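You operate a simulated robot arm through the tools that you are given. There is no shell and no other tool. Be economical: measure what you need, move in short steps, check, and stop when the job is done.

Carry out the task below with a simulated robot arm. There is one attempt and no reset: what you move stays moved.

JOB
Sort the yellow and white envelopes, set the dial to the next round and raise the flag.
Fine: each in the sorter slot of its room; leave the third envelope.

Only the result counts: the job must be done as asked and must still hold three seconds after the hand-in. Knocking over, shifting, dropping, spilling or breaking anything else fails it.

ROBOT AND FRAMES
A 7-joint arm with a two-finger parallel gripper, fixed in place. Base frame: the origin is at the foot of the arm, x ahead of it, y to its left, z up; the work surface is at about z = 88. Units: cm, rad, N and s.
Its first joint turns from -2.897 to 2.897 rad. Payload 4.4 kg.
The TCP is the grasp point between the finger pads, 2.3 cm short of the fingertips. In the tool frame z runs along the fingers and y along their closing line. The gripper opens to 9.4 cm. The fingers are 3.8 cm wide and 1 cm thick; the gripper's body (5.4 by 9.6 cm) begins 3.9 cm behind the TCP.
Orientation is that of the tool frame in the base frame, as [roll, pitch, yaw] about the fixed x, y, z axes, in that order (R = Rz(yaw) Ry(pitch) Rx(roll)). With the fingers straight down and closing along the base's y, the tool's x points along the base's -x, its y along +y and its z along -z.

CONTROLS
- The arm moves only by the tool servo_tool. Its arguments are lists of equal length, an entry for each row: "xyz": the shift along the base's x, y, z in units of 20 mm (1.0 is 20 mm), a list of three; "dr": the turn, a rotation vector about the base's x, y, z in units of 4 degrees (1.0 is 4 degrees), a list of three; "fingers": the finger opening in cm, from 0 to 9.4. In form: {"xyz": [[tx, ty, tz], ...], "dr": [[wx, wy, wz], ...], "fingers": [fingers, ...]}. A call has 1 to 8 rows; each row shifts and turns the commanded pose from where the row before left it. A call with a number of a shift or a turn outside -1 to 1 is refused whole. Each row takes 0.2 s and may step no farther than 5 cm and 0.15 rad from the row before; otherwise, or with a gripper value out of range, the whole call is refused. Where a pose cannot be reached the arm comes as near as it can. A force on the tool above 50 N (or 10 N above the force at the start of the call, whichever is more), or a blocked arm, ends the call early, and 0.2 s more pass. The fingers move at their own pace (about 7.2 cm/s each) and stop on an object; they squeeze with about 35 N. The grip force told is the motor's: it shows also when the fingers shut on nothing. Time passes only in rows, and 0.2 s behind the last, so rows that do not move let the fingers close. The reply holds the time, the measured pose of the TCP, the force on the tool along the base axes, the opening and the grip force, in the units named above and with some noise.
- Cameras (640 x 400 px; columns grow to the right, rows downward): "scene" is fixed at [5.4, 49, 167.49]; the picture's right is [-0.32, -0.95, 0.00], its down [-0.41, 0.14, -0.90] and it looks along [0.85, -0.29, -0.44] (base axes); focal length 323 px, centre (320, 200). "wrist" rides on the gripper at [-3.9, 0, -4.4] in the tool frame; the picture's right is [0.00, -1.00, 0.00], its down [0.97, 0.00, -0.24] and it looks along [0.24, 0.00, 0.97] (tool axes); focal length 218 px, centre (320, 200). There is no depth. A picture from a camera that has moved, and an enlarged one, comes with that camera's place and axes in the base frame and with its lens. The place of the scene camera against the robot may be out by one fixed shift of up to 2.5 cm in any direction.
- snapshot(camera): a new picture of that camera. It takes no simulated time.
- enlarge(camera, box): a new picture of the part [left, top, right, bottom] of that camera's present view, enlarged. It takes no simulated time.
- sign_off(): hands the job in; it is judged then, once.

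Go step by step. Nothing tells you positions but the pictures and the camera data: compare them with the known pose of the tool, close in by small moves and look again before you grip or let go. The budget is 120 turns and 84 pictures, counting those below and the enlarged ones. Unless the task says otherwise, let go and move clear before handing in, and close with one line.

The tools are called after ">>>" by a JSON object that holds its "name" and its "arguments". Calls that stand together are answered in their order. servo_tool: Moves the arm, as the interface text tells. Its arguments: {"type":"object","properties":{"xyz":{"type":"array","items":{"type":"array","items":{"type":"number"}}},"dr":{"type":"array","items":{"type":"array","items":{"type":"number"}}},"fingers":{"type":"array","items":{"type":"number"}}},"required":["xyz","dr","fingers"]} The other tools are called the same way: snapshot (camera) takes a picture; enlarge (camera, box) takes an enlarged picture of a part of a camera's view; sign_off () hands the job in.

At the start:

```text
time_s: 0.0
ee_pos: [78.5, -8.41, 122.69]
tool_rot: [-3.141, 0.001, 3.141]
force: [-0.1, -0.1, -0.1]
grip_width: 9.4
gripper_force: 0.1
```

scene: 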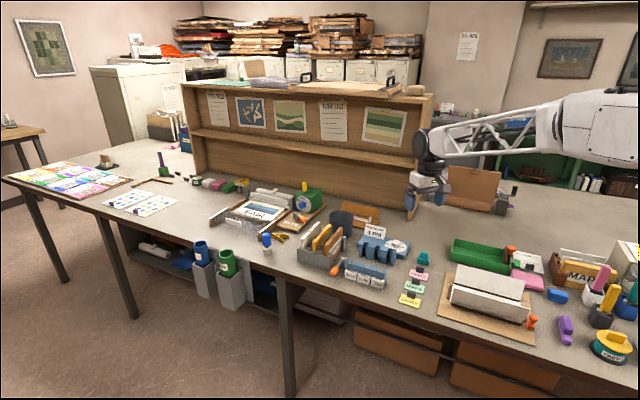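
wrist: 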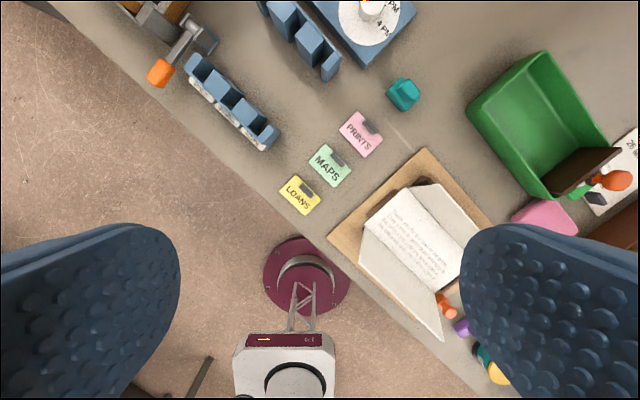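

I see a long desk with envelopes in a rack, a sorter, a dial and a flag around the middle. I'll enlarge those parts to read them.

>>> {"name": "enlarge", "arguments": {"camera": "scene", "box": [280, 180, 440, 310]}}

>>> {"name": "enlarge", "arguments": {"camera": "scene", "box": [200, 170, 340, 260]}}

>>> {"name": "enlarge", "arguments": {"camera": "scene", "box": [190, 80, 430, 160]}}

>>> {"name": "enlarge", "arguments": {"camera": "scene", "box": [430, 220, 640, 370]}}

```text
3.08 times, centred on (360, 245) of scene
camera zoom: at [5.4, 49.0, 167.49], right [-0.32, -0.95, 0.0], down [-0.41, 0.14, -0.9], along [0.85, -0.29, -0.44], focal length 994 px, centre (197, 62)
```

zoom: 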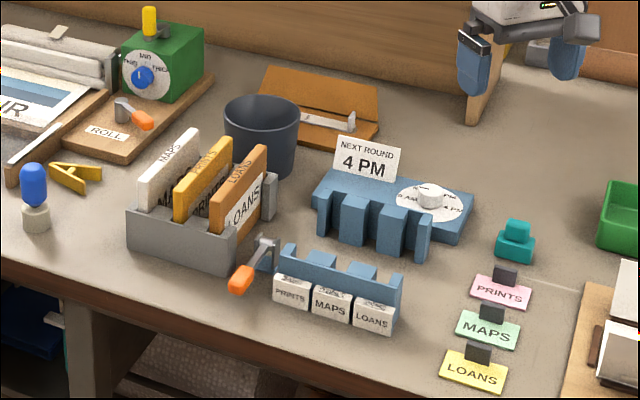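

```text
4.44 times, centred on (270, 215) of scene
camera zoom: at [5.4, 49.0, 167.49], right [-0.32, -0.95, 0.0], down [-0.41, 0.14, -0.9], along [0.85, -0.29, -0.44], focal length 1436 px, centre (542, 133)
```

zoom: 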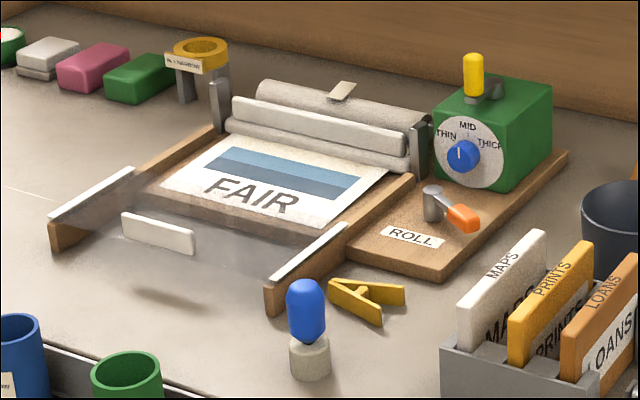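

```text
2.67 times, centred on (310, 120) of scene
camera zoom: at [5.4, 49.0, 167.49], right [-0.32, -0.95, 0.0], down [-0.41, 0.14, -0.9], along [0.85, -0.29, -0.44], focal length 861 px, centre (347, 413)
```

zoom: 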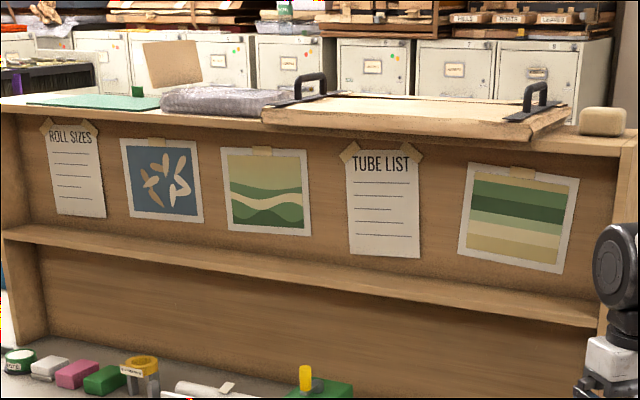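

```text
2.67 times, centred on (535, 295) of scene
camera zoom: at [5.4, 49.0, 167.49], right [-0.32, -0.95, 0.0], down [-0.41, 0.14, -0.9], along [0.85, -0.29, -0.44], focal length 861 px, centre (-253, -53)
```

zoom: 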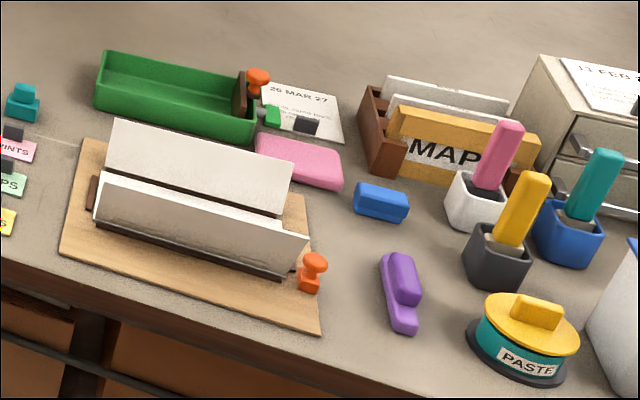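

The rack (white MAPS, yellow PRINTS, orange LOANS) is roughly at (100,11). The labelled sorter is near (88,4), and the sign says the next round is 4 PM. I'll turn the gripper to match the desk's diagonal and move above the area to look.

>>> {"name": "servo_tool", "arguments": {"xyz": [[0.4, 0.6, 0], [0.4, 0.6, 0], [0.4, 0.6, 0], [0.4, 0.6, 0], [0.4, 0.6, 0], [0.4, 0.6, 0], [0.4, 0.6, 0], [0.4, 0.6, 0]], "dr": [[0, 0, -1], [0, 0, -1], [0, 0, -1], [0, 0, -1], [0, 0, -1], [0, 0, -1], [0, 0, -1], [0, 0, -1]], "fingers": [9.4, 9.4, 9.4, 9.4, 9.4, 9.4, 9.4, 9.4]}}

>>> {"name": "snapshot", "arguments": {"camera": "wrist"}}

```text
time_s: 1.8
ee_pos: [84.75, 1.17, 122.7]
tool_rot: [-3.14, 0.0, 2.58]
force: [-0.1, 0.9, 0.8]
grip_width: 9.43
gripper_force: 0.0
```

```text
77 pictures are left
camera wrist: at [88.08, -0.97, 127.14], right [-0.53, -0.85, 0.0], down [-0.82, 0.52, 0.24], along [-0.2, 0.13, -0.97], focal length 218 px, centre (320, 200)
```

wrist: 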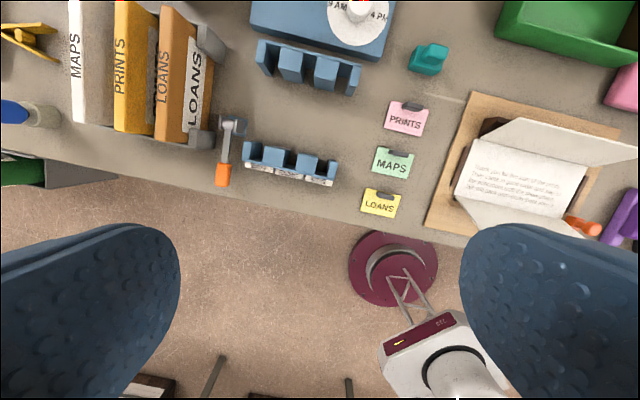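

The rack is about 105 cm out, so reach is tight. I'll go farther out, square up the yaw and look again.

>>> {"name": "servo_tool", "arguments": {"xyz": [[0.8, 0.3, 0], [0.8, 0.3, 0], [0.8, 0.3, 0], [0.8, 0.3, 0], [0.8, 0.3, 0], [0.8, 0.3, 0]], "dr": [[0, 0, -0.6], [0, 0, -0.6], [0, 0, -0.6], [0, 0, -0.6], [0, 0, -0.6], [0, 0, 0]], "fingers": [9.4, 9.4, 9.4, 9.4, 9.4, 9.4]}}

>>> {"name": "snapshot", "arguments": {"camera": "wrist"}}

```text
time_s: 3.2
ee_pos: [94.41, 4.8, 122.61]
tool_rot: [3.141, 0.0, 2.374]
force: [-0.5, -0.2, 0.1]
grip_width: 9.4
gripper_force: 0.0
```

```text
76 pictures are left
camera wrist: at [97.24, 2.01, 127.09], right [-0.7, -0.72, 0.0], down [-0.7, 0.67, 0.24], along [-0.17, 0.17, -0.97], focal length 218 px, centre (320, 200)
```

wrist: 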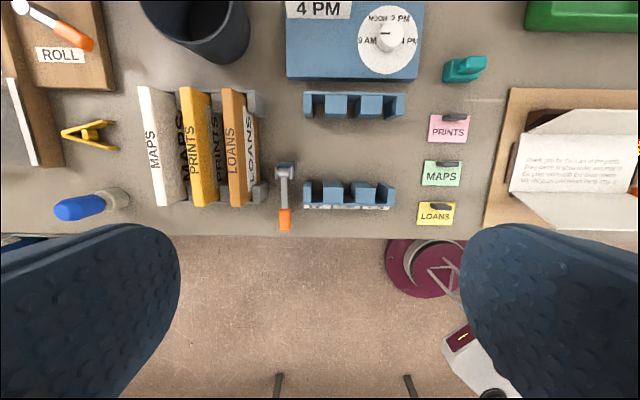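

The view is now square to the desk: the envelopes run perpendicular to the edge and the sorter combs sit to their right. I'll enlarge both for detail.

>>> {"name": "enlarge", "arguments": {"camera": "wrist", "box": [120, 60, 300, 240]}}

>>> {"name": "enlarge", "arguments": {"camera": "wrist", "box": [270, 0, 440, 230]}}

```text
2.22 times, centred on (210, 150) of wrist
camera zoom: at [97.24, 2.01, 127.09], right [-0.7, -0.72, 0.0], down [-0.7, 0.67, 0.24], along [-0.17, 0.17, -0.97], focal length 485 px, centre (564, 311)
```

zoom: 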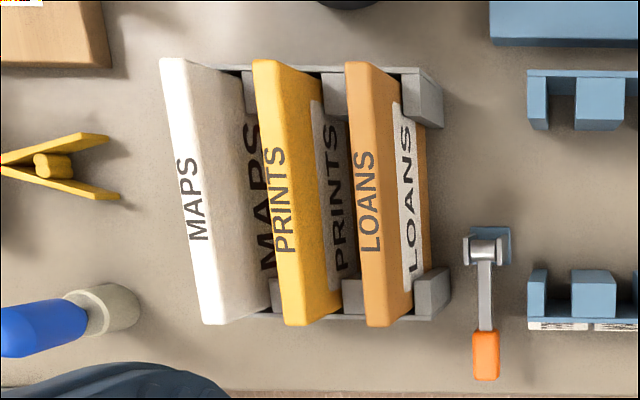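

```text
1.74 times, centred on (355, 115) of wrist
camera zoom: at [97.24, 2.01, 127.09], right [-0.7, -0.72, 0.0], down [-0.7, 0.67, 0.24], along [-0.17, 0.17, -0.97], focal length 380 px, centre (259, 348)
```

zoom: 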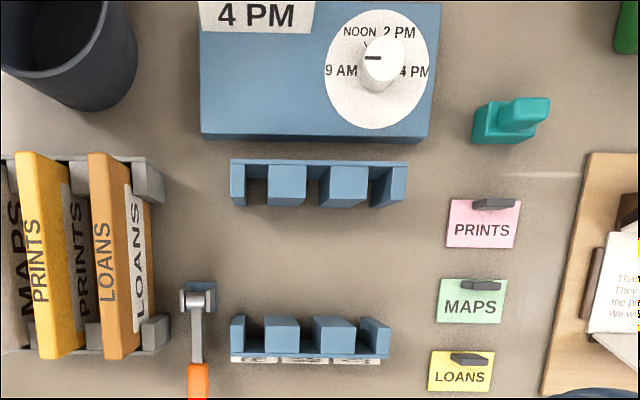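

The yellow envelope's top is at about z=98.9, centred near (108,14), and the grasp point toward its front end is near (105,16). That is past vertical reach, so I'll tilt the fingers toward the desk back, in the envelope's plane, as I approach from above.

>>> {"name": "servo_tool", "arguments": {"xyz": [[0.6, 0.7, 0], [0.6, 0.7, 0], [0.6, 0.7, 0], [0.7, 0.7, -0.3], [0.7, 0.7, -0.3], [0.7, 0.7, -0.3], [0.8, 0.7, -0.3], [0.8, 0.75, -0.3]], "dr": [[-0.69, -0.72, -0.04], [-0.69, -0.72, -0.04], [-0.69, -0.72, -0.04], [-0.69, -0.72, -0.04], [-0.69, -0.72, -0.04], [-0.69, -0.72, -0.04], [-0.69, -0.72, -0.04], [-0.69, -0.72, -0.04]], "fingers": [6, 6, 6, 6, 5, 5, 5, 5]}}

>>> {"name": "snapshot", "arguments": {"camera": "wrist"}}

>>> {"name": "snapshot", "arguments": {"camera": "scene"}}

```text
time_s: 5.0
ee_pos: [105.48, 16.02, 119.75]
tool_rot: [3.13, 0.559, 2.348]
force: [0.2, -0.5, 0.1]
grip_width: 5.0
gripper_force: 0.0
```

```text
73 pictures are left
camera wrist: at [106.11, 15.3, 125.66], right [-0.71, -0.7, -0.01], down [-0.67, 0.68, -0.31], along [0.22, -0.21, -0.95], focal length 218 px, centre (320, 200)
```

wrist: 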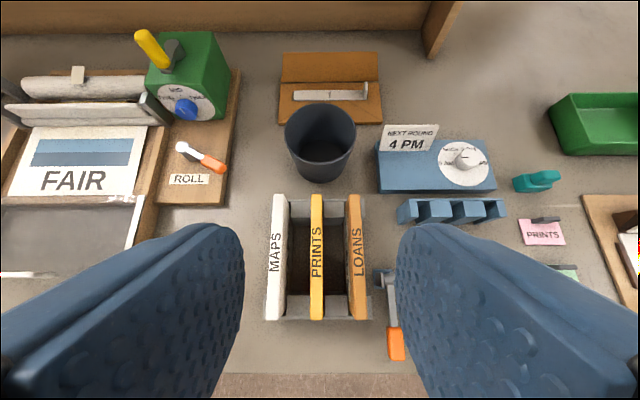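

```text
72 pictures are left
```

scene: 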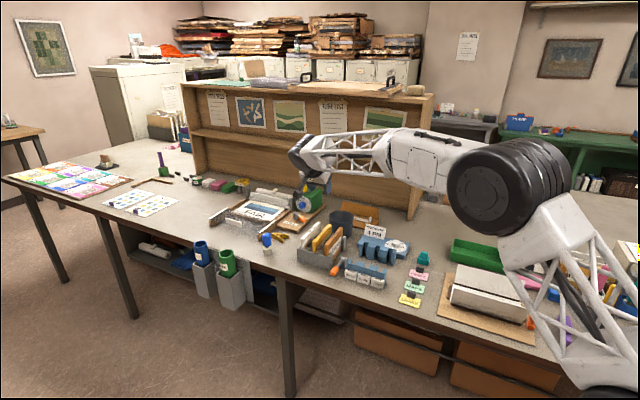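

The arm reaches this with the tilt, and yellow is straight in view, 0.4 cm left of the tool axis. I'll descend to just above it, centring as I go.

>>> {"name": "servo_tool", "arguments": {"xyz": [[0.1, 0, -1], [0.1, 0, -1], [0.1, 0, -1], [0.1, -0.05, -1], [0.1, -0.05, -1], [0, -0.05, -1], [0, -0.05, -1], [0, 0, -1]], "dr": [[0, 0, 0], [0, 0, 0], [0, 0, 0], [0, 0, 0], [0, 0, 0], [0, 0, 0], [0, 0, 0], [0, 0, 0]], "fingers": [4.4, 4.4, 4.4, 4.4, 4.4, 4.4, 4.4, 4.4]}}

>>> {"name": "snapshot", "arguments": {"camera": "wrist"}}

>>> {"name": "enlarge", "arguments": {"camera": "scene", "box": [260, 160, 420, 300]}}

```text
time_s: 6.8
ee_pos: [106.32, 15.64, 103.66]
tool_rot: [3.131, 0.558, 2.346]
force: [0.4, -0.2, 1.1]
grip_width: 4.4
gripper_force: 0.1
```

```text
71 pictures are left
camera wrist: at [107.07, 14.82, 109.57], right [-0.71, -0.7, -0.01], down [-0.67, 0.68, -0.31], along [0.22, -0.21, -0.95], focal length 218 px, centre (320, 200)
```

wrist: 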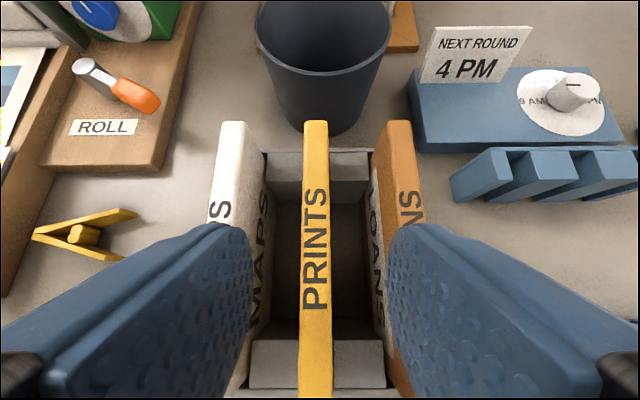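

```text
2.86 times, centred on (340, 230) of scene
camera zoom: at [5.4, 49.0, 167.49], right [-0.32, -0.95, 0.0], down [-0.41, 0.14, -0.9], along [0.85, -0.29, -0.44], focal length 923 px, centre (263, 114)
```

zoom: 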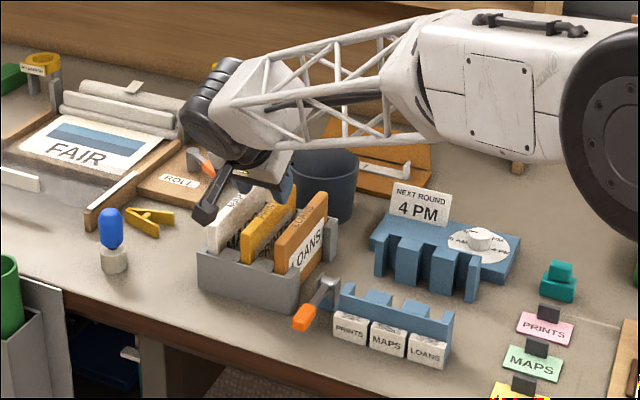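

Yellow sits 0.25 cm left of centre. I'll narrow the opening to clear its neighbours, descend to z≈97.6 and grip.

>>> {"name": "servo_tool", "arguments": {"xyz": [[0.1, 0.1, 0], [0, 0, -0.6], [0, 0, -0.6], [0, 0, -0.6], [0, 0, -0.6], [0, 0, -0.6]], "dr": [[0, 0, 0], [0, 0, 0], [0, 0, 0], [0, 0, 0], [0, 0, 0], [0, 0, 0]], "fingers": [3.6, 3.6, 3.6, 3.6, 3.6, 3.6]}}

>>> {"name": "snapshot", "arguments": {"camera": "wrist"}}

```text
time_s: 8.2
ee_pos: [106.66, 15.81, 97.61]
tool_rot: [3.131, 0.557, 2.348]
force: [-0.1, 0.1, 0.3]
grip_width: 3.59
gripper_force: 0.2
```

```text
69 pictures are left
camera wrist: at [107.28, 15.01, 103.56], right [-0.71, -0.7, -0.01], down [-0.67, 0.68, -0.31], along [0.22, -0.21, -0.95], focal length 218 px, centre (320, 200)
```

wrist: 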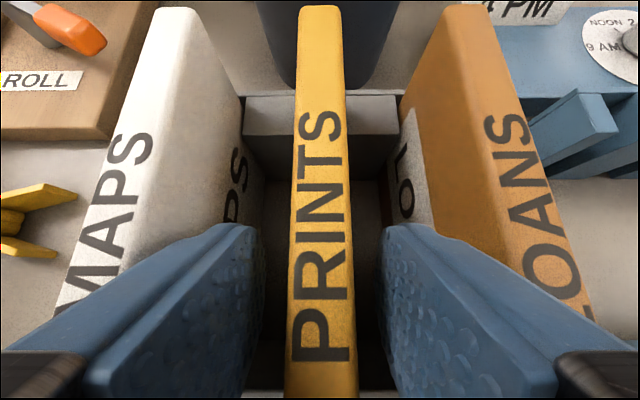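

The fingers straddle yellow cleanly. I'll close, then lift.

>>> {"name": "servo_tool", "arguments": {"xyz": [[0, 0, 0], [0, 0, 0], [0, 0, 0], [0, 0, 0], [0, 0, 0.5]], "dr": [[0, 0, 0], [0, 0, 0], [0, 0, 0], [0, 0, 0], [0, 0, 0]], "fingers": [2, 0.5, 0.5, 0.5, 0.5]}}

>>> {"name": "servo_tool", "arguments": {"xyz": [[0, 0, 1], [0, 0, 1], [0, 0, 1], [0, 0, 1], [0, 0, 1], [0, 0, 1], [0, 0, 0.6]], "dr": [[0, 0, 0], [0, 0, 0], [0, 0, 0], [0, 0, 0], [0, 0, 0], [0, 0, 0], [0, 0, 0]], "fingers": [0.5, 0.5, 0.5, 0.5, 0.5, 0.5, 0.5]}}

>>> {"name": "snapshot", "arguments": {"camera": "wrist"}}

>>> {"name": "enlarge", "arguments": {"camera": "scene", "box": [260, 160, 420, 300]}}

```text
time_s: 9.4
ee_pos: [106.68, 15.76, 98.6]
tool_rot: [3.133, 0.559, 2.347]
force: [0.7, 0.2, -1.3]
grip_width: 1.44
gripper_force: 35.1
```

```text
time_s: 11.0
ee_pos: [106.52, 15.76, 111.94]
tool_rot: [3.133, 0.556, 2.348]
force: [0.6, 0.3, -1.1]
grip_width: 1.44
gripper_force: 34.8
```

```text
68 pictures are left
camera wrist: at [107.32, 15.01, 117.74], right [-0.71, -0.7, -0.01], down [-0.67, 0.68, -0.31], along [0.22, -0.21, -0.95], focal length 218 px, centre (320, 200)
```

wrist: 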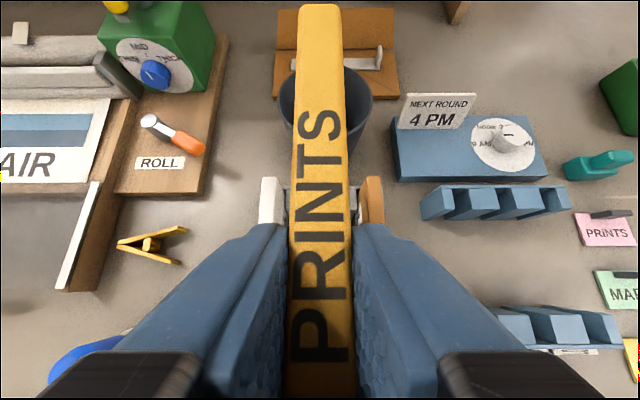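

```text
2.86 times, centred on (340, 230) of scene
camera zoom: at [5.4, 49.0, 167.49], right [-0.32, -0.95, 0.0], down [-0.41, 0.14, -0.9], along [0.85, -0.29, -0.44], focal length 923 px, centre (263, 114)
```

zoom: 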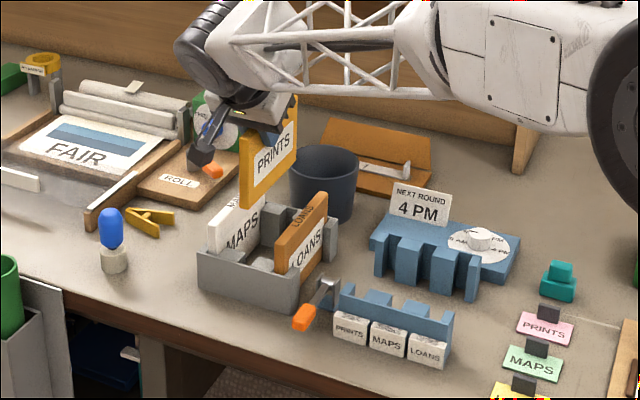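

Yellow is held and clear of the rack. I'll enlarge the sorter from this view to locate the slots.

>>> {"name": "enlarge", "arguments": {"camera": "wrist", "box": [380, 80, 640, 360]}}

```text
1.43 times, centred on (510, 220) of wrist
camera zoom: at [107.32, 15.01, 117.74], right [-0.71, -0.7, -0.01], down [-0.67, 0.68, -0.31], along [0.22, -0.21, -0.95], focal length 312 px, centre (49, 171)
```

zoom: 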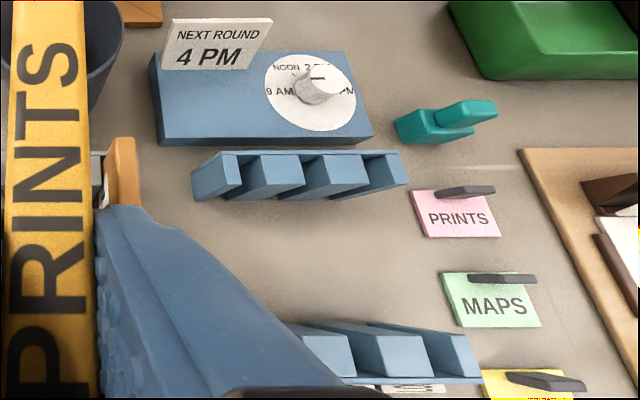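

The sorter top is at z≈93.4, with the left slot about 16 cm to the right. I'll move partway there, still high, and look again.

>>> {"name": "servo_tool", "arguments": {"xyz": [[-0.69, -0.72, 0], [-0.69, -0.72, 0], [-0.69, -0.72, 0], [-0.69, -0.72, 0], [-0.69, -0.72, 0], [0, 0, 0]], "dr": [[0, 0, 0], [0, 0, 0], [0, 0, 0], [0, 0, 0], [0, 0, 0], [0, 0, 0]], "fingers": [0.5, 0.5, 0.5, 0.5, 0.5, 0.5]}}

>>> {"name": "enlarge", "arguments": {"camera": "wrist", "box": [300, 100, 560, 380]}}

>>> {"name": "enlarge", "arguments": {"camera": "scene", "box": [300, 190, 420, 290]}}

```text
time_s: 12.4
ee_pos: [99.67, 8.56, 111.86]
tool_rot: [3.131, 0.556, 2.346]
force: [-0.3, 0.0, -0.8]
grip_width: 1.45
gripper_force: 34.8
```

```text
1.43 times, centred on (430, 240) of wrist
camera zoom: at [100.39, 7.88, 117.76], right [-0.71, -0.7, -0.01], down [-0.67, 0.68, -0.31], along [0.22, -0.21, -0.95], focal length 312 px, centre (163, 143)
```

zoom: 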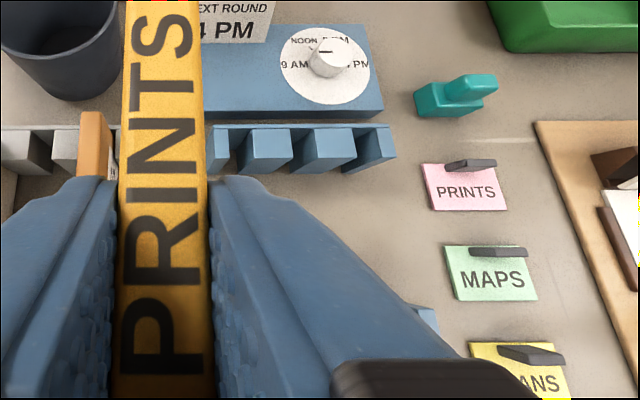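

```text
4.00 times, centred on (360, 240) of scene
camera zoom: at [5.4, 49.0, 167.49], right [-0.32, -0.95, 0.0], down [-0.41, 0.14, -0.9], along [0.85, -0.29, -0.44], focal length 1292 px, centre (160, 40)
```

zoom: 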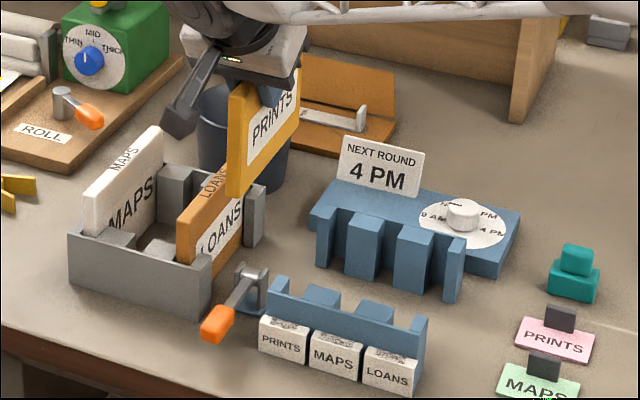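

The left slot centre comes out about 6 cm further right, and the depth alignment is already right. I'll move over it, lower to just above the combs and check.

>>> {"name": "servo_tool", "arguments": {"xyz": [[-0.725, -0.712, 0], [-0.725, -0.712, 0], [-0.725, -0.712, 0], [0, 0, -0.9], [0, 0, -0.9], [0, 0, -0.9], [0, 0, -0.9], [0, 0, 0]], "dr": [[0, 0, 0], [0, 0, 0], [0, 0, 0], [0, 0, 0], [0, 0, 0], [0, 0, 0], [0, 0, 0], [0, 0, 0]], "fingers": [0.5, 0.5, 0.5, 0.5, 0.5, 0.5, 0.5, 0.5]}}

>>> {"name": "snapshot", "arguments": {"camera": "wrist"}}

>>> {"name": "enlarge", "arguments": {"camera": "scene", "box": [320, 210, 420, 290]}}

```text
time_s: 14.2
ee_pos: [95.42, 4.32, 104.62]
tool_rot: [3.132, 0.558, 2.347]
force: [0.8, -0.2, -1.0]
grip_width: 1.4
gripper_force: 35.0
```

```text
63 pictures are left
camera wrist: at [96.11, 3.55, 110.51], right [-0.71, -0.7, -0.01], down [-0.67, 0.68, -0.31], along [0.22, -0.21, -0.95], focal length 218 px, centre (320, 200)
```

wrist: 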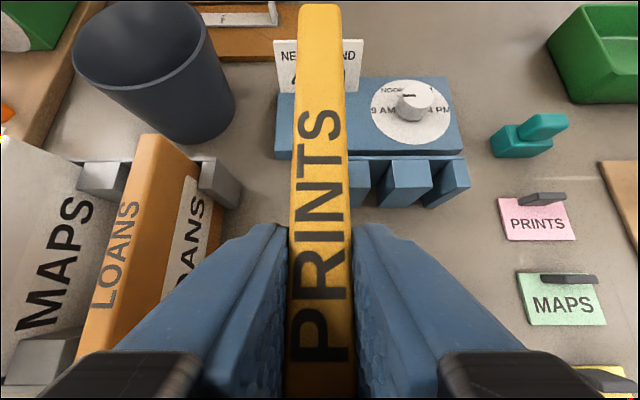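

```text
5.00 times, centred on (370, 250) of scene
camera zoom: at [5.4, 49.0, 167.49], right [-0.32, -0.95, 0.0], down [-0.41, 0.14, -0.9], along [0.85, -0.29, -0.44], focal length 1615 px, centre (70, -50)
```

zoom: 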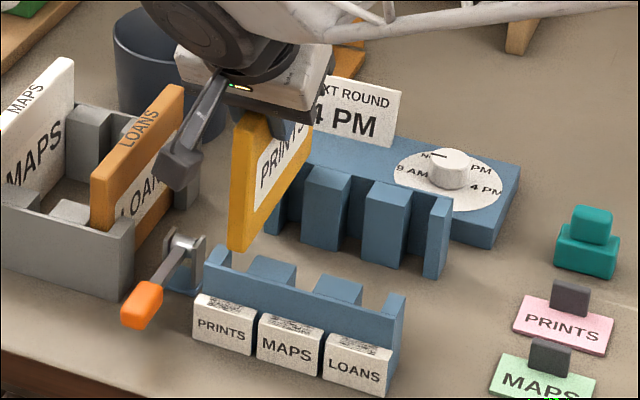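

The envelope hangs just above the PRINTS slot. I'll enlarge further to check its end against the front comb.

>>> {"name": "enlarge", "arguments": {"camera": "scene", "box": [355, 235, 405, 275]}}

>>> {"name": "enlarge", "arguments": {"camera": "wrist", "box": [260, 130, 480, 230]}}

```text
10.00 times, centred on (380, 255) of scene
camera zoom: at [5.4, 49.0, 167.49], right [-0.32, -0.95, 0.0], down [-0.41, 0.14, -0.9], along [0.85, -0.29, -0.44], focal length 3230 px, centre (-280, -350)
```

zoom: 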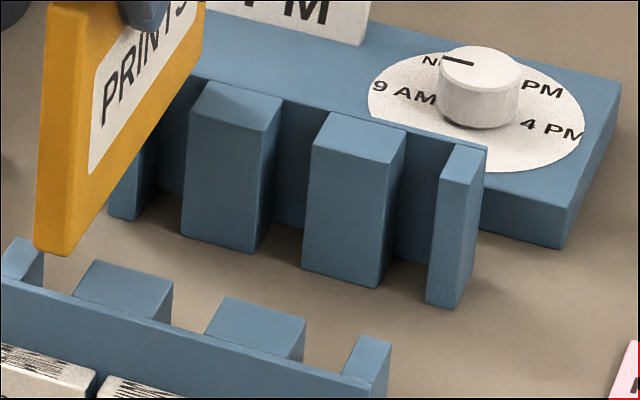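

```text
2.91 times, centred on (370, 180) of wrist
camera zoom: at [96.11, 3.55, 110.51], right [-0.71, -0.7, -0.01], down [-0.67, 0.68, -0.31], along [0.22, -0.21, -0.95], focal length 635 px, centre (174, 258)
```

zoom: 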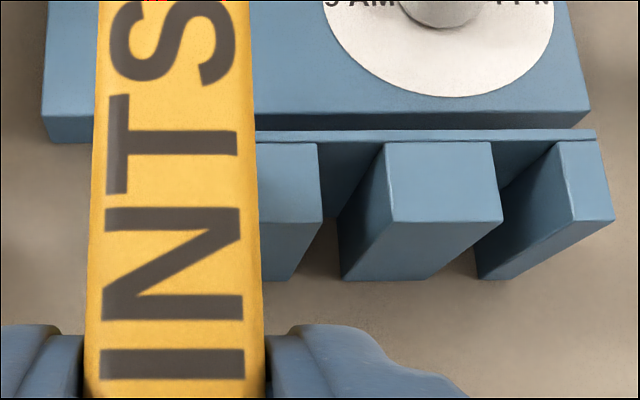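

The alignment agrees in both cameras to within 1–2 mm of the slot. I'll lower 2.4 cm gently so it enters, then check the force and the picture.

>>> {"name": "servo_tool", "arguments": {"xyz": [[-0.03, -0.03, 0], [0, 0, -0.4], [0, 0, -0.4], [0, 0, -0.4], [0, 0, 0]], "dr": [[0, 0, 0], [0, 0, 0], [0, 0, 0], [0, 0, 0], [0, 0, 0]], "fingers": [0.5, 0.5, 0.5, 0.5, 0.5]}}

>>> {"name": "enlarge", "arguments": {"camera": "scene", "box": [345, 230, 405, 280]}}

```text
time_s: 15.4
ee_pos: [95.36, 4.19, 102.25]
tool_rot: [3.133, 0.557, 2.347]
force: [0.2, 0.0, -0.4]
grip_width: 1.46
gripper_force: 35.1
```

```text
8.00 times, centred on (375, 255) of scene
camera zoom: at [5.4, 49.0, 167.49], right [-0.32, -0.95, 0.0], down [-0.41, 0.14, -0.9], along [0.85, -0.29, -0.44], focal length 2584 px, centre (-120, -240)
```

zoom: 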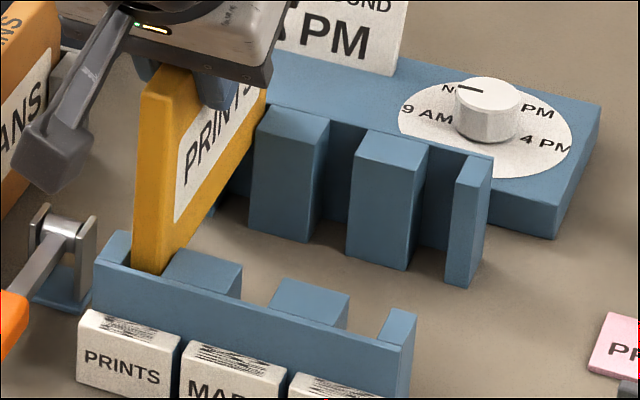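

It has entered the PRINTS slot. I'll lower it to the floor.

>>> {"name": "servo_tool", "arguments": {"xyz": [[0, 0, -0.6], [0, 0, -0.6], [0, 0, -0.6], [0, 0, -0.5], [0, 0, 0]], "dr": [[0, 0, 0], [0, 0, 0], [0, 0, 0], [0, 0, 0], [0, 0, 0]], "fingers": [0.5, 0.5, 0.5, 0.5, 0.5]}}

>>> {"name": "servo_tool", "arguments": {"xyz": [[0, 0, -0.15], [0, 0, 0]], "dr": [[0, 0, 0], [0, 0, 0]], "fingers": [0.5, 0.5]}}

>>> {"name": "enlarge", "arguments": {"camera": "scene", "box": [345, 230, 405, 280]}}

```text
time_s: 16.6
ee_pos: [95.27, 4.27, 97.72]
tool_rot: [3.133, 0.556, 2.346]
force: [0.5, -0.3, -0.2]
grip_width: 1.44
gripper_force: 35.6
```

```text
time_s: 17.2
ee_pos: [95.36, 4.23, 97.57]
tool_rot: [3.131, 0.558, 2.347]
force: [-2.4, 1.2, 24.5]
grip_width: 1.45
gripper_force: 35.0
```

```text
8.00 times, centred on (375, 255) of scene
camera zoom: at [5.4, 49.0, 167.49], right [-0.32, -0.95, 0.0], down [-0.41, 0.14, -0.9], along [0.85, -0.29, -0.44], focal length 2584 px, centre (-120, -240)
```

zoom: 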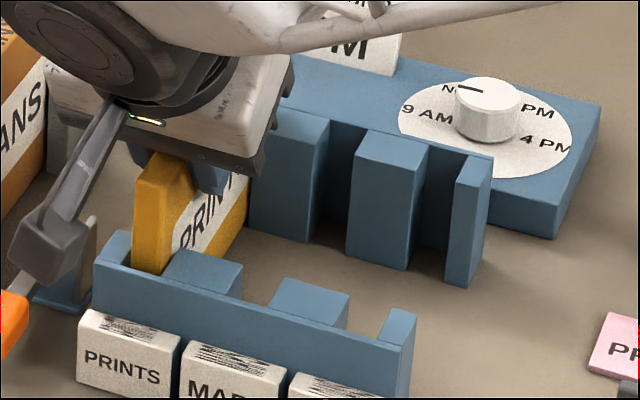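

It's on the floor of the slot (24 N contact). I'll release and rise straight up.

>>> {"name": "servo_tool", "arguments": {"xyz": [[0, 0, 0.1], [0, 0, 0], [0, 0, 0], [0, 0, 0.5], [0, 0, 1], [0, 0, 1], [0, 0, 1], [0, 0, 1]], "dr": [[0, 0, 0], [0, 0, 0], [0, 0, 0], [0, 0, 0], [0, 0, 0], [0, 0, 0], [0, 0, 0], [0, 0, 0]], "fingers": [2.2, 3.6, 3.6, 3.6, 3.6, 3.6, 3.6, 3.6]}}

>>> {"name": "snapshot", "arguments": {"camera": "wrist"}}

>>> {"name": "enlarge", "arguments": {"camera": "scene", "box": [320, 210, 420, 290]}}

```text
time_s: 19.0
ee_pos: [95.25, 4.17, 106.52]
tool_rot: [3.132, 0.557, 2.349]
force: [-0.9, -0.3, -0.1]
grip_width: 3.59
gripper_force: 0.1
```

```text
57 pictures are left
camera wrist: at [95.95, 3.56, 112.38], right [-0.71, -0.7, -0.01], down [-0.67, 0.68, -0.31], along [0.22, -0.21, -0.95], focal length 218 px, centre (320, 200)
```

wrist: 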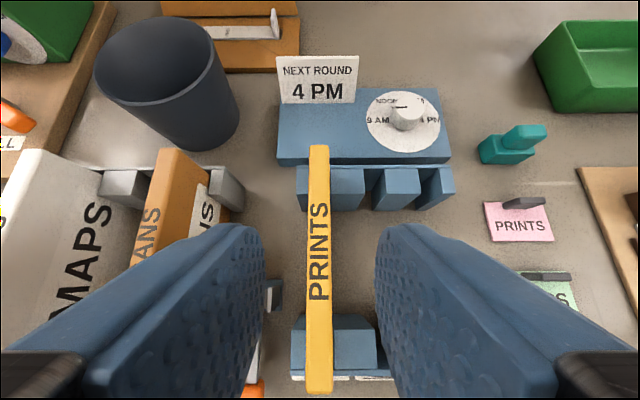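

```text
5.00 times, centred on (370, 250) of scene
camera zoom: at [5.4, 49.0, 167.49], right [-0.32, -0.95, 0.0], down [-0.41, 0.14, -0.9], along [0.85, -0.29, -0.44], focal length 1615 px, centre (70, -50)
```

zoom: 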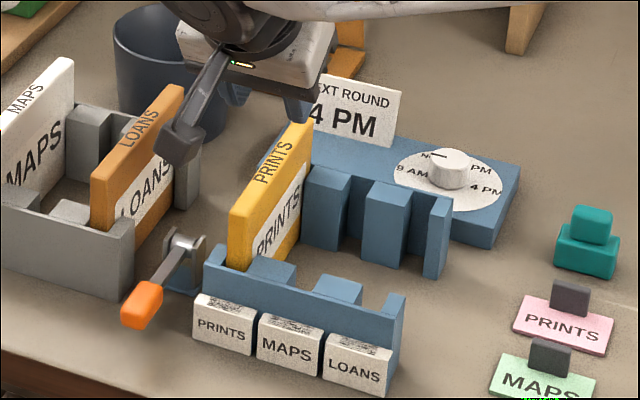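

Yellow is seated in PRINTS. Next is the white MAPS envelope near (110,19). I'll move above it and check.

>>> {"name": "servo_tool", "arguments": {"xyz": [[0.92, 0.94, 0.4], [0.92, 0.94, 0.4], [0.92, 0.94, 0.4], [0.92, 0.94, 0], [0.92, 0.94, 0], [0.92, 0.94, 0], [0.92, 0.94, 0], [0.92, 0.94, -0.5]], "dr": [[0, 0, 0], [0, 0, 0], [0, 0, 0], [0, 0, 0], [0, 0, 0], [0, 0, 0], [0, 0, 0], [0, 0, 0]], "fingers": [3.6, 3.6, 3.6, 3.6, 3.6, 3.6, 3.6, 3.6]}}

>>> {"name": "snapshot", "arguments": {"camera": "wrist"}}

```text
time_s: 20.8
ee_pos: [110.05, 19.35, 108.02]
tool_rot: [3.131, 0.556, 2.347]
force: [0.3, -0.4, 0.1]
grip_width: 3.58
gripper_force: 0.0
```

```text
55 pictures are left
camera wrist: at [110.73, 18.58, 113.93], right [-0.71, -0.7, -0.01], down [-0.67, 0.68, -0.31], along [0.22, -0.21, -0.95], focal length 218 px, centre (320, 200)
```

wrist: 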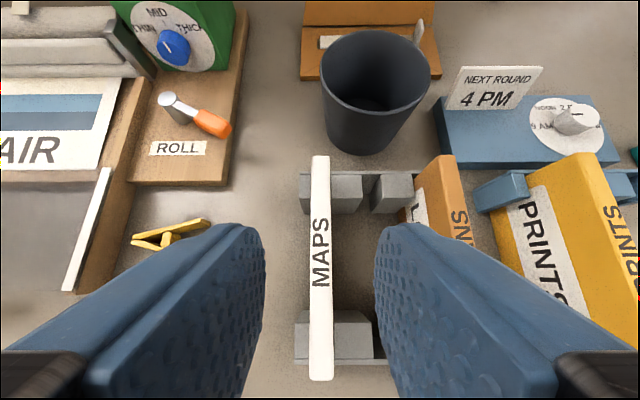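

White is perfectly centred. I'll descend, grip and lift.

>>> {"name": "servo_tool", "arguments": {"xyz": [[0, 0, -0.9], [0, 0, -0.9], [0, 0, -0.9], [0, 0, -0.9], [0, 0, -0.8], [0, 0, -0.8], [0, 0, 0]], "dr": [[0, 0, 0], [0, 0, 0], [0, 0, 0], [0, 0, 0], [0, 0, 0], [0, 0, 0], [0, 0, 0]], "fingers": [3.6, 3.6, 3.6, 3.6, 3.6, 3.6, 3.6]}}

>>> {"name": "servo_tool", "arguments": {"xyz": [[0, 0, 0], [0, 0, 0], [0, 0, 0], [0, 0, 0], [0, 0, 0.5]], "dr": [[0, 0, 0], [0, 0, 0], [0, 0, 0], [0, 0, 0], [0, 0, 0]], "fingers": [2, 0.5, 0.5, 0.5, 0.5]}}

>>> {"name": "snapshot", "arguments": {"camera": "wrist"}}

```text
time_s: 22.4
ee_pos: [109.84, 19.26, 97.56]
tool_rot: [3.133, 0.556, 2.347]
force: [-0.1, 0.2, -0.5]
grip_width: 3.61
gripper_force: 0.0
```

```text
time_s: 23.6
ee_pos: [110.11, 19.22, 98.52]
tool_rot: [3.131, 0.557, 2.349]
force: [0.0, -0.5, 0.3]
grip_width: 1.43
gripper_force: 35.1
```

```text
54 pictures are left
camera wrist: at [110.68, 18.52, 104.41], right [-0.71, -0.71, -0.01], down [-0.67, 0.68, -0.31], along [0.22, -0.21, -0.95], focal length 218 px, centre (320, 200)
```

wrist: 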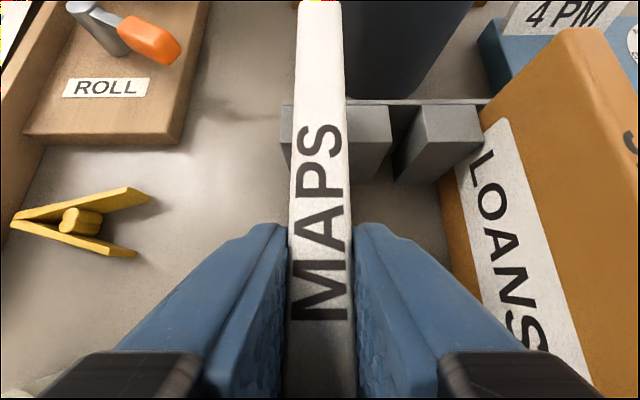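

White is gripped. I'll lift clear and carry it toward the middle slot near (91.6,0.6).

>>> {"name": "servo_tool", "arguments": {"xyz": [[0, 0, 1], [0, 0, 1], [0, 0, 1], [0, 0, 1], [0, 0, 1], [0, 0, 1], [0, 0, 1], [0, 0, 0.3]], "dr": [[0, 0, 0], [0, 0, 0], [0, 0, 0], [0, 0, 0], [0, 0, 0], [0, 0, 0], [0, 0, 0], [0, 0, 0]], "fingers": [0.5, 0.5, 0.5, 0.5, 0.5, 0.5, 0.5, 0.5]}}

>>> {"name": "servo_tool", "arguments": {"xyz": [[-0.92, -0.93, 0], [-0.92, -0.93, 0], [-0.92, -0.93, 0], [-0.92, -0.93, 0], [-0.92, -0.93, 0], [-0.92, -0.93, 0], [-0.92, -0.93, 0], [-0.92, -0.93, 0]], "dr": [[0, 0, 0], [0, 0, 0], [0, 0, 0], [0, 0, 0], [0, 0, 0], [0, 0, 0], [0, 0, 0], [0, 0, 0]], "fingers": [0.5, 0.5, 0.5, 0.5, 0.5, 0.5, 0.5, 0.5]}}

>>> {"name": "servo_tool", "arguments": {"xyz": [[-0.92, -0.93, 0], [-0.92, -0.93, 0], [0, 0, 0]], "dr": [[0, 0, 0], [0, 0, 0], [0, 0, 0]], "fingers": [0.5, 0.5, 0.5]}}

>>> {"name": "snapshot", "arguments": {"camera": "wrist"}}

>>> {"name": "enlarge", "arguments": {"camera": "scene", "box": [320, 210, 420, 290]}}

```text
time_s: 25.4
ee_pos: [110.23, 19.33, 113.13]
tool_rot: [3.132, 0.557, 2.349]
force: [-0.4, 0.4, -0.3]
grip_width: 1.44
gripper_force: 35.1
```

```text
time_s: 27.2
ee_pos: [95.35, 4.34, 113.1]
tool_rot: [3.133, 0.556, 2.346]
force: [0.1, 0.1, -0.1]
grip_width: 1.42
gripper_force: 35.0
```

```text
time_s: 28.0
ee_pos: [91.7, 0.55, 113.12]
tool_rot: [3.131, 0.556, 2.348]
force: [-0.4, -0.2, -0.7]
grip_width: 1.4
gripper_force: 35.8
```

```text
53 pictures are left
camera wrist: at [92.35, -0.11, 119.0], right [-0.71, -0.7, -0.01], down [-0.67, 0.68, -0.31], along [0.22, -0.21, -0.95], focal length 218 px, centre (320, 200)
```

wrist: 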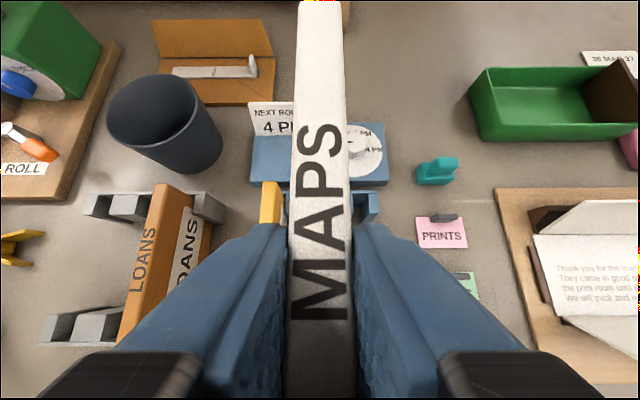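

```text
5.00 times, centred on (370, 250) of scene
camera zoom: at [5.4, 49.0, 167.49], right [-0.32, -0.95, 0.0], down [-0.41, 0.14, -0.9], along [0.85, -0.29, -0.44], focal length 1615 px, centre (70, -50)
```

zoom: 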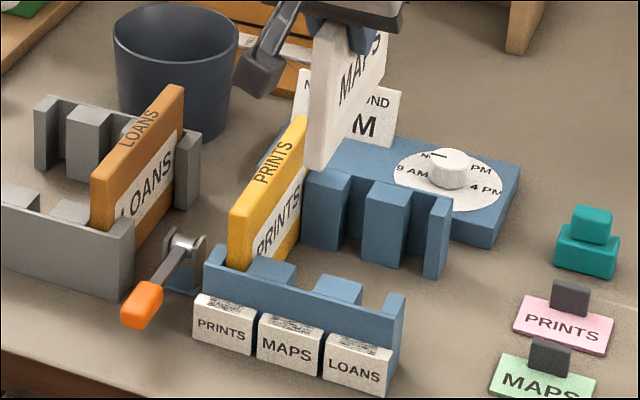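

It's aligned to within a few millimetres so far. I'll lower to just above the combs and check again.

>>> {"name": "servo_tool", "arguments": {"xyz": [[0, 0, -1], [0, 0, -1], [0, 0, -1], [0, 0, -1], [0, 0, -0.3], [0, 0, 0]], "dr": [[0, 0, 0], [0, 0, 0], [0, 0, 0], [0, 0, 0], [0, 0, 0], [0, 0, 0]], "fingers": [0.5, 0.5, 0.5, 0.5, 0.5, 0.5]}}

>>> {"name": "enlarge", "arguments": {"camera": "wrist", "box": [240, 130, 460, 230]}}

>>> {"name": "enlarge", "arguments": {"camera": "scene", "box": [345, 230, 405, 280]}}

```text
time_s: 29.4
ee_pos: [91.57, 0.75, 104.62]
tool_rot: [3.132, 0.557, 2.348]
force: [-0.6, -0.3, 0.0]
grip_width: 1.44
gripper_force: 35.3
```

```text
2.91 times, centred on (350, 180) of wrist
camera zoom: at [92.25, 0.01, 110.46], right [-0.71, -0.7, -0.01], down [-0.67, 0.68, -0.31], along [0.22, -0.21, -0.95], focal length 635 px, centre (233, 258)
```

zoom: 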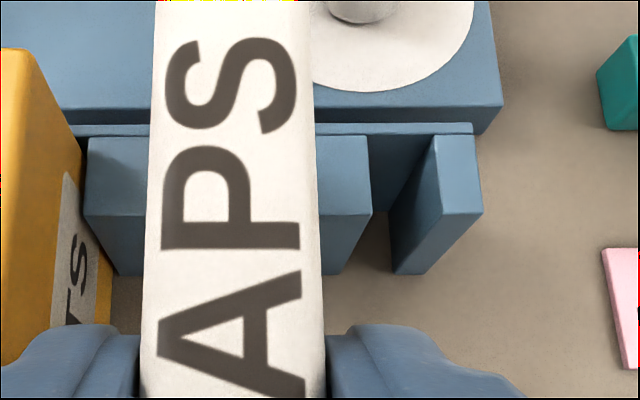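

```text
8.00 times, centred on (375, 255) of scene
camera zoom: at [5.4, 49.0, 167.49], right [-0.32, -0.95, 0.0], down [-0.41, 0.14, -0.9], along [0.85, -0.29, -0.44], focal length 2584 px, centre (-120, -240)
```

zoom: 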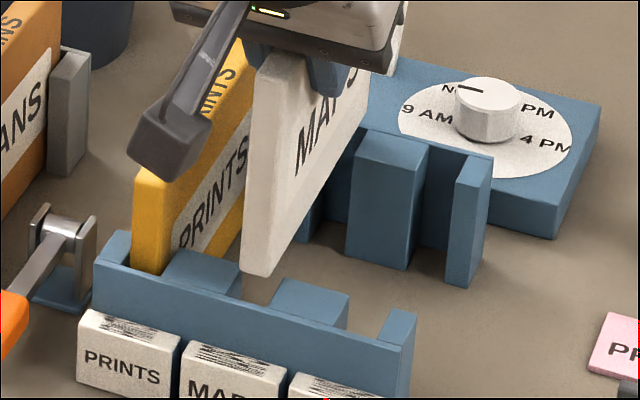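

White is about 1–2 mm too far right. I'll nudge left and lower into the slot.

>>> {"name": "servo_tool", "arguments": {"xyz": [[0.06, 0.06, 0], [0, 0, 0], [0, 0, -0.4], [0, 0, -0.4], [0, 0, -0.3], [0, 0, 0]], "dr": [[0, 0, 0], [0, 0, 0], [0, 0, 0], [0, 0, 0], [0, 0, 0], [0, 0, 0]], "fingers": [0.5, 0.5, 0.5, 0.5, 0.5, 0.5]}}

>>> {"name": "enlarge", "arguments": {"camera": "scene", "box": [345, 230, 405, 280]}}

```text
time_s: 30.8
ee_pos: [91.79, 0.82, 102.32]
tool_rot: [3.131, 0.557, 2.347]
force: [0.4, 0.3, -0.1]
grip_width: 1.46
gripper_force: 35.4
```

```text
8.00 times, centred on (375, 255) of scene
camera zoom: at [5.4, 49.0, 167.49], right [-0.32, -0.95, 0.0], down [-0.41, 0.14, -0.9], along [0.85, -0.29, -0.44], focal length 2584 px, centre (-120, -240)
```

zoom: 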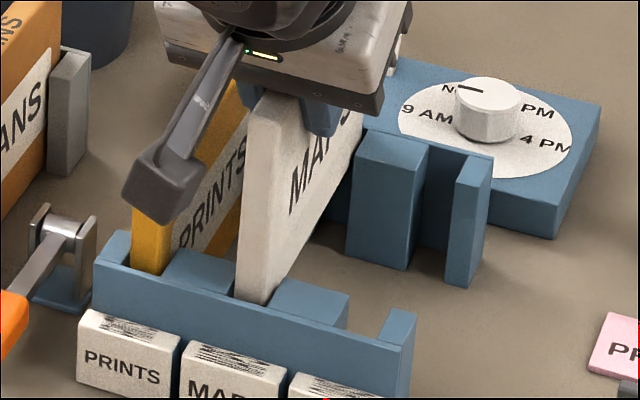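

It's in the MAPS slot with no contact force. I'll lower it to the floor.

>>> {"name": "servo_tool", "arguments": {"xyz": [[0, 0, -0.6], [0, 0, -0.6], [0, 0, -0.6], [0, 0, -0.5], [0, 0, 0]], "dr": [[0, 0, 0], [0, 0, 0], [0, 0, 0], [0, 0, 0], [0, 0, 0]], "fingers": [0.5, 0.5, 0.5, 0.5, 0.5]}}

>>> {"name": "servo_tool", "arguments": {"xyz": [[0, 0, -0.12], [0, 0, 0]], "dr": [[0, 0, 0], [0, 0, 0]], "fingers": [0.5, 0.5]}}

```text
time_s: 32.0
ee_pos: [91.8, 0.8, 97.71]
tool_rot: [3.134, 0.559, 2.347]
force: [0.4, -0.4, -0.6]
grip_width: 1.45
gripper_force: 35.7
```

```text
time_s: 32.6
ee_pos: [91.71, 0.8, 97.59]
tool_rot: [3.132, 0.556, 2.347]
force: [-0.7, 1.6, 4.3]
grip_width: 1.4
gripper_force: 34.8
```

It's touching the floor. I'll release, rise and look.

>>> {"name": "servo_tool", "arguments": {"xyz": [[0, 0, 0], [0, 0, 0], [0, 0, 0], [0, 0, 0.5], [0, 0, 1], [0, 0, 1], [0, 0, 1], [0, 0, 1]], "dr": [[0, 0, 0], [0, 0, 0], [0, 0, 0], [0, 0, 0], [0, 0, 0], [0, 0, 0], [0, 0, 0], [0, 0, 0]], "fingers": [2.2, 3.6, 3.6, 3.6, 3.6, 3.6, 3.6, 3.6]}}

>>> {"name": "snapshot", "arguments": {"camera": "wrist"}}

>>> {"name": "enlarge", "arguments": {"camera": "scene", "box": [320, 210, 420, 290]}}

>>> {"name": "enlarge", "arguments": {"camera": "wrist", "box": [250, 80, 430, 180]}}

```text
time_s: 34.4
ee_pos: [91.71, 0.76, 106.54]
tool_rot: [3.134, 0.556, 2.35]
force: [0.1, -0.2, 0.0]
grip_width: 3.58
gripper_force: 0.1
```

```text
48 pictures are left
camera wrist: at [92.37, 0.04, 112.44], right [-0.71, -0.7, -0.01], down [-0.67, 0.68, -0.31], along [0.22, -0.21, -0.95], focal length 218 px, centre (320, 200)
```

wrist: 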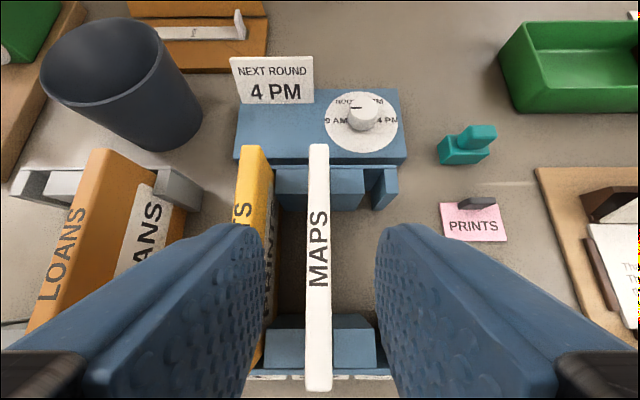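

```text
5.00 times, centred on (370, 250) of scene
camera zoom: at [5.4, 49.0, 167.49], right [-0.32, -0.95, 0.0], down [-0.41, 0.14, -0.9], along [0.85, -0.29, -0.44], focal length 1615 px, centre (70, -50)
```

zoom: 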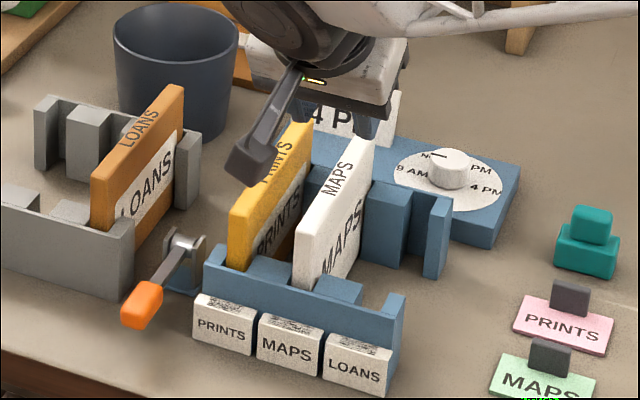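

```text
3.56 times, centred on (340, 130) of wrist
camera zoom: at [92.37, 0.04, 112.44], right [-0.71, -0.7, -0.01], down [-0.67, 0.68, -0.31], along [0.22, -0.21, -0.95], focal length 776 px, centre (249, 449)
```

zoom: 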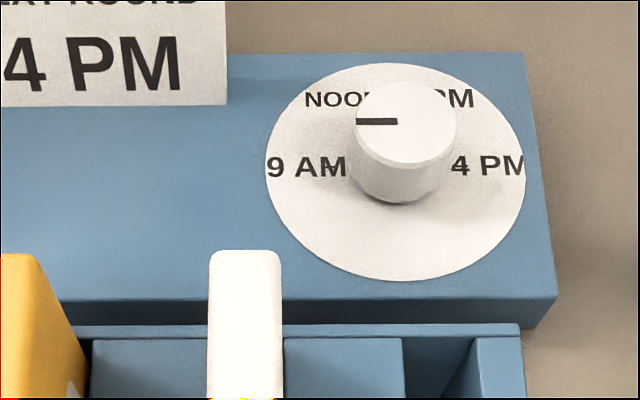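

Both envelopes are seated. The dial knob points at 9 AM (left) and 4 PM is on the right, with its axis at roughly (101,-16). I'll straighten the tool to vertical and move above the dial.

>>> {"name": "servo_tool", "arguments": {"xyz": [[0, 0, 1], [0.6, -1, 0.5], [0.6, -1, 0], [0.6, -1, 0], [0.6, -1, 0], [0.6, -1, 0], [0.6, -1, 0], [0.6, -1, 0]], "dr": [[0.71, 0.7, 0], [0.71, 0.7, 0], [0.71, 0.7, 0], [0.71, 0.7, 0], [0.71, 0.7, 0], [0.71, 0.7, 0], [0.71, 0.7, 0], [0.71, 0.7, 0]], "fingers": [3.6, 4, 5, 5, 5, 5, 5, 5]}}

>>> {"name": "snapshot", "arguments": {"camera": "wrist"}}

```text
time_s: 36.2
ee_pos: [100.23, -13.07, 109.54]
tool_rot: [3.133, 0.0, 2.349]
force: [0.4, 0.3, 0.4]
grip_width: 5.01
gripper_force: 0.1
```

```text
45 pictures are left
camera wrist: at [102.87, -15.96, 114.06], right [-0.71, -0.7, -0.01], down [-0.68, 0.69, 0.24], along [-0.16, 0.18, -0.97], focal length 218 px, centre (320, 200)
```

wrist: 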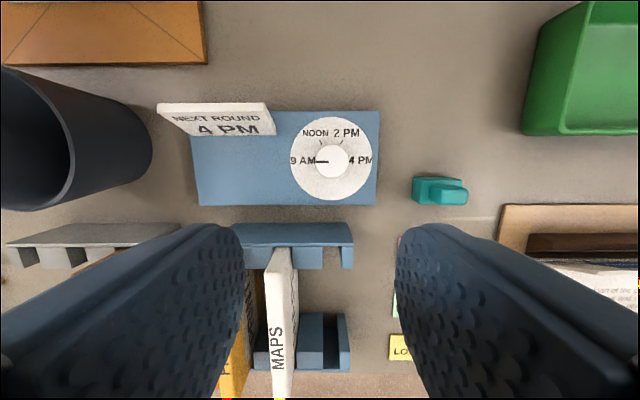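

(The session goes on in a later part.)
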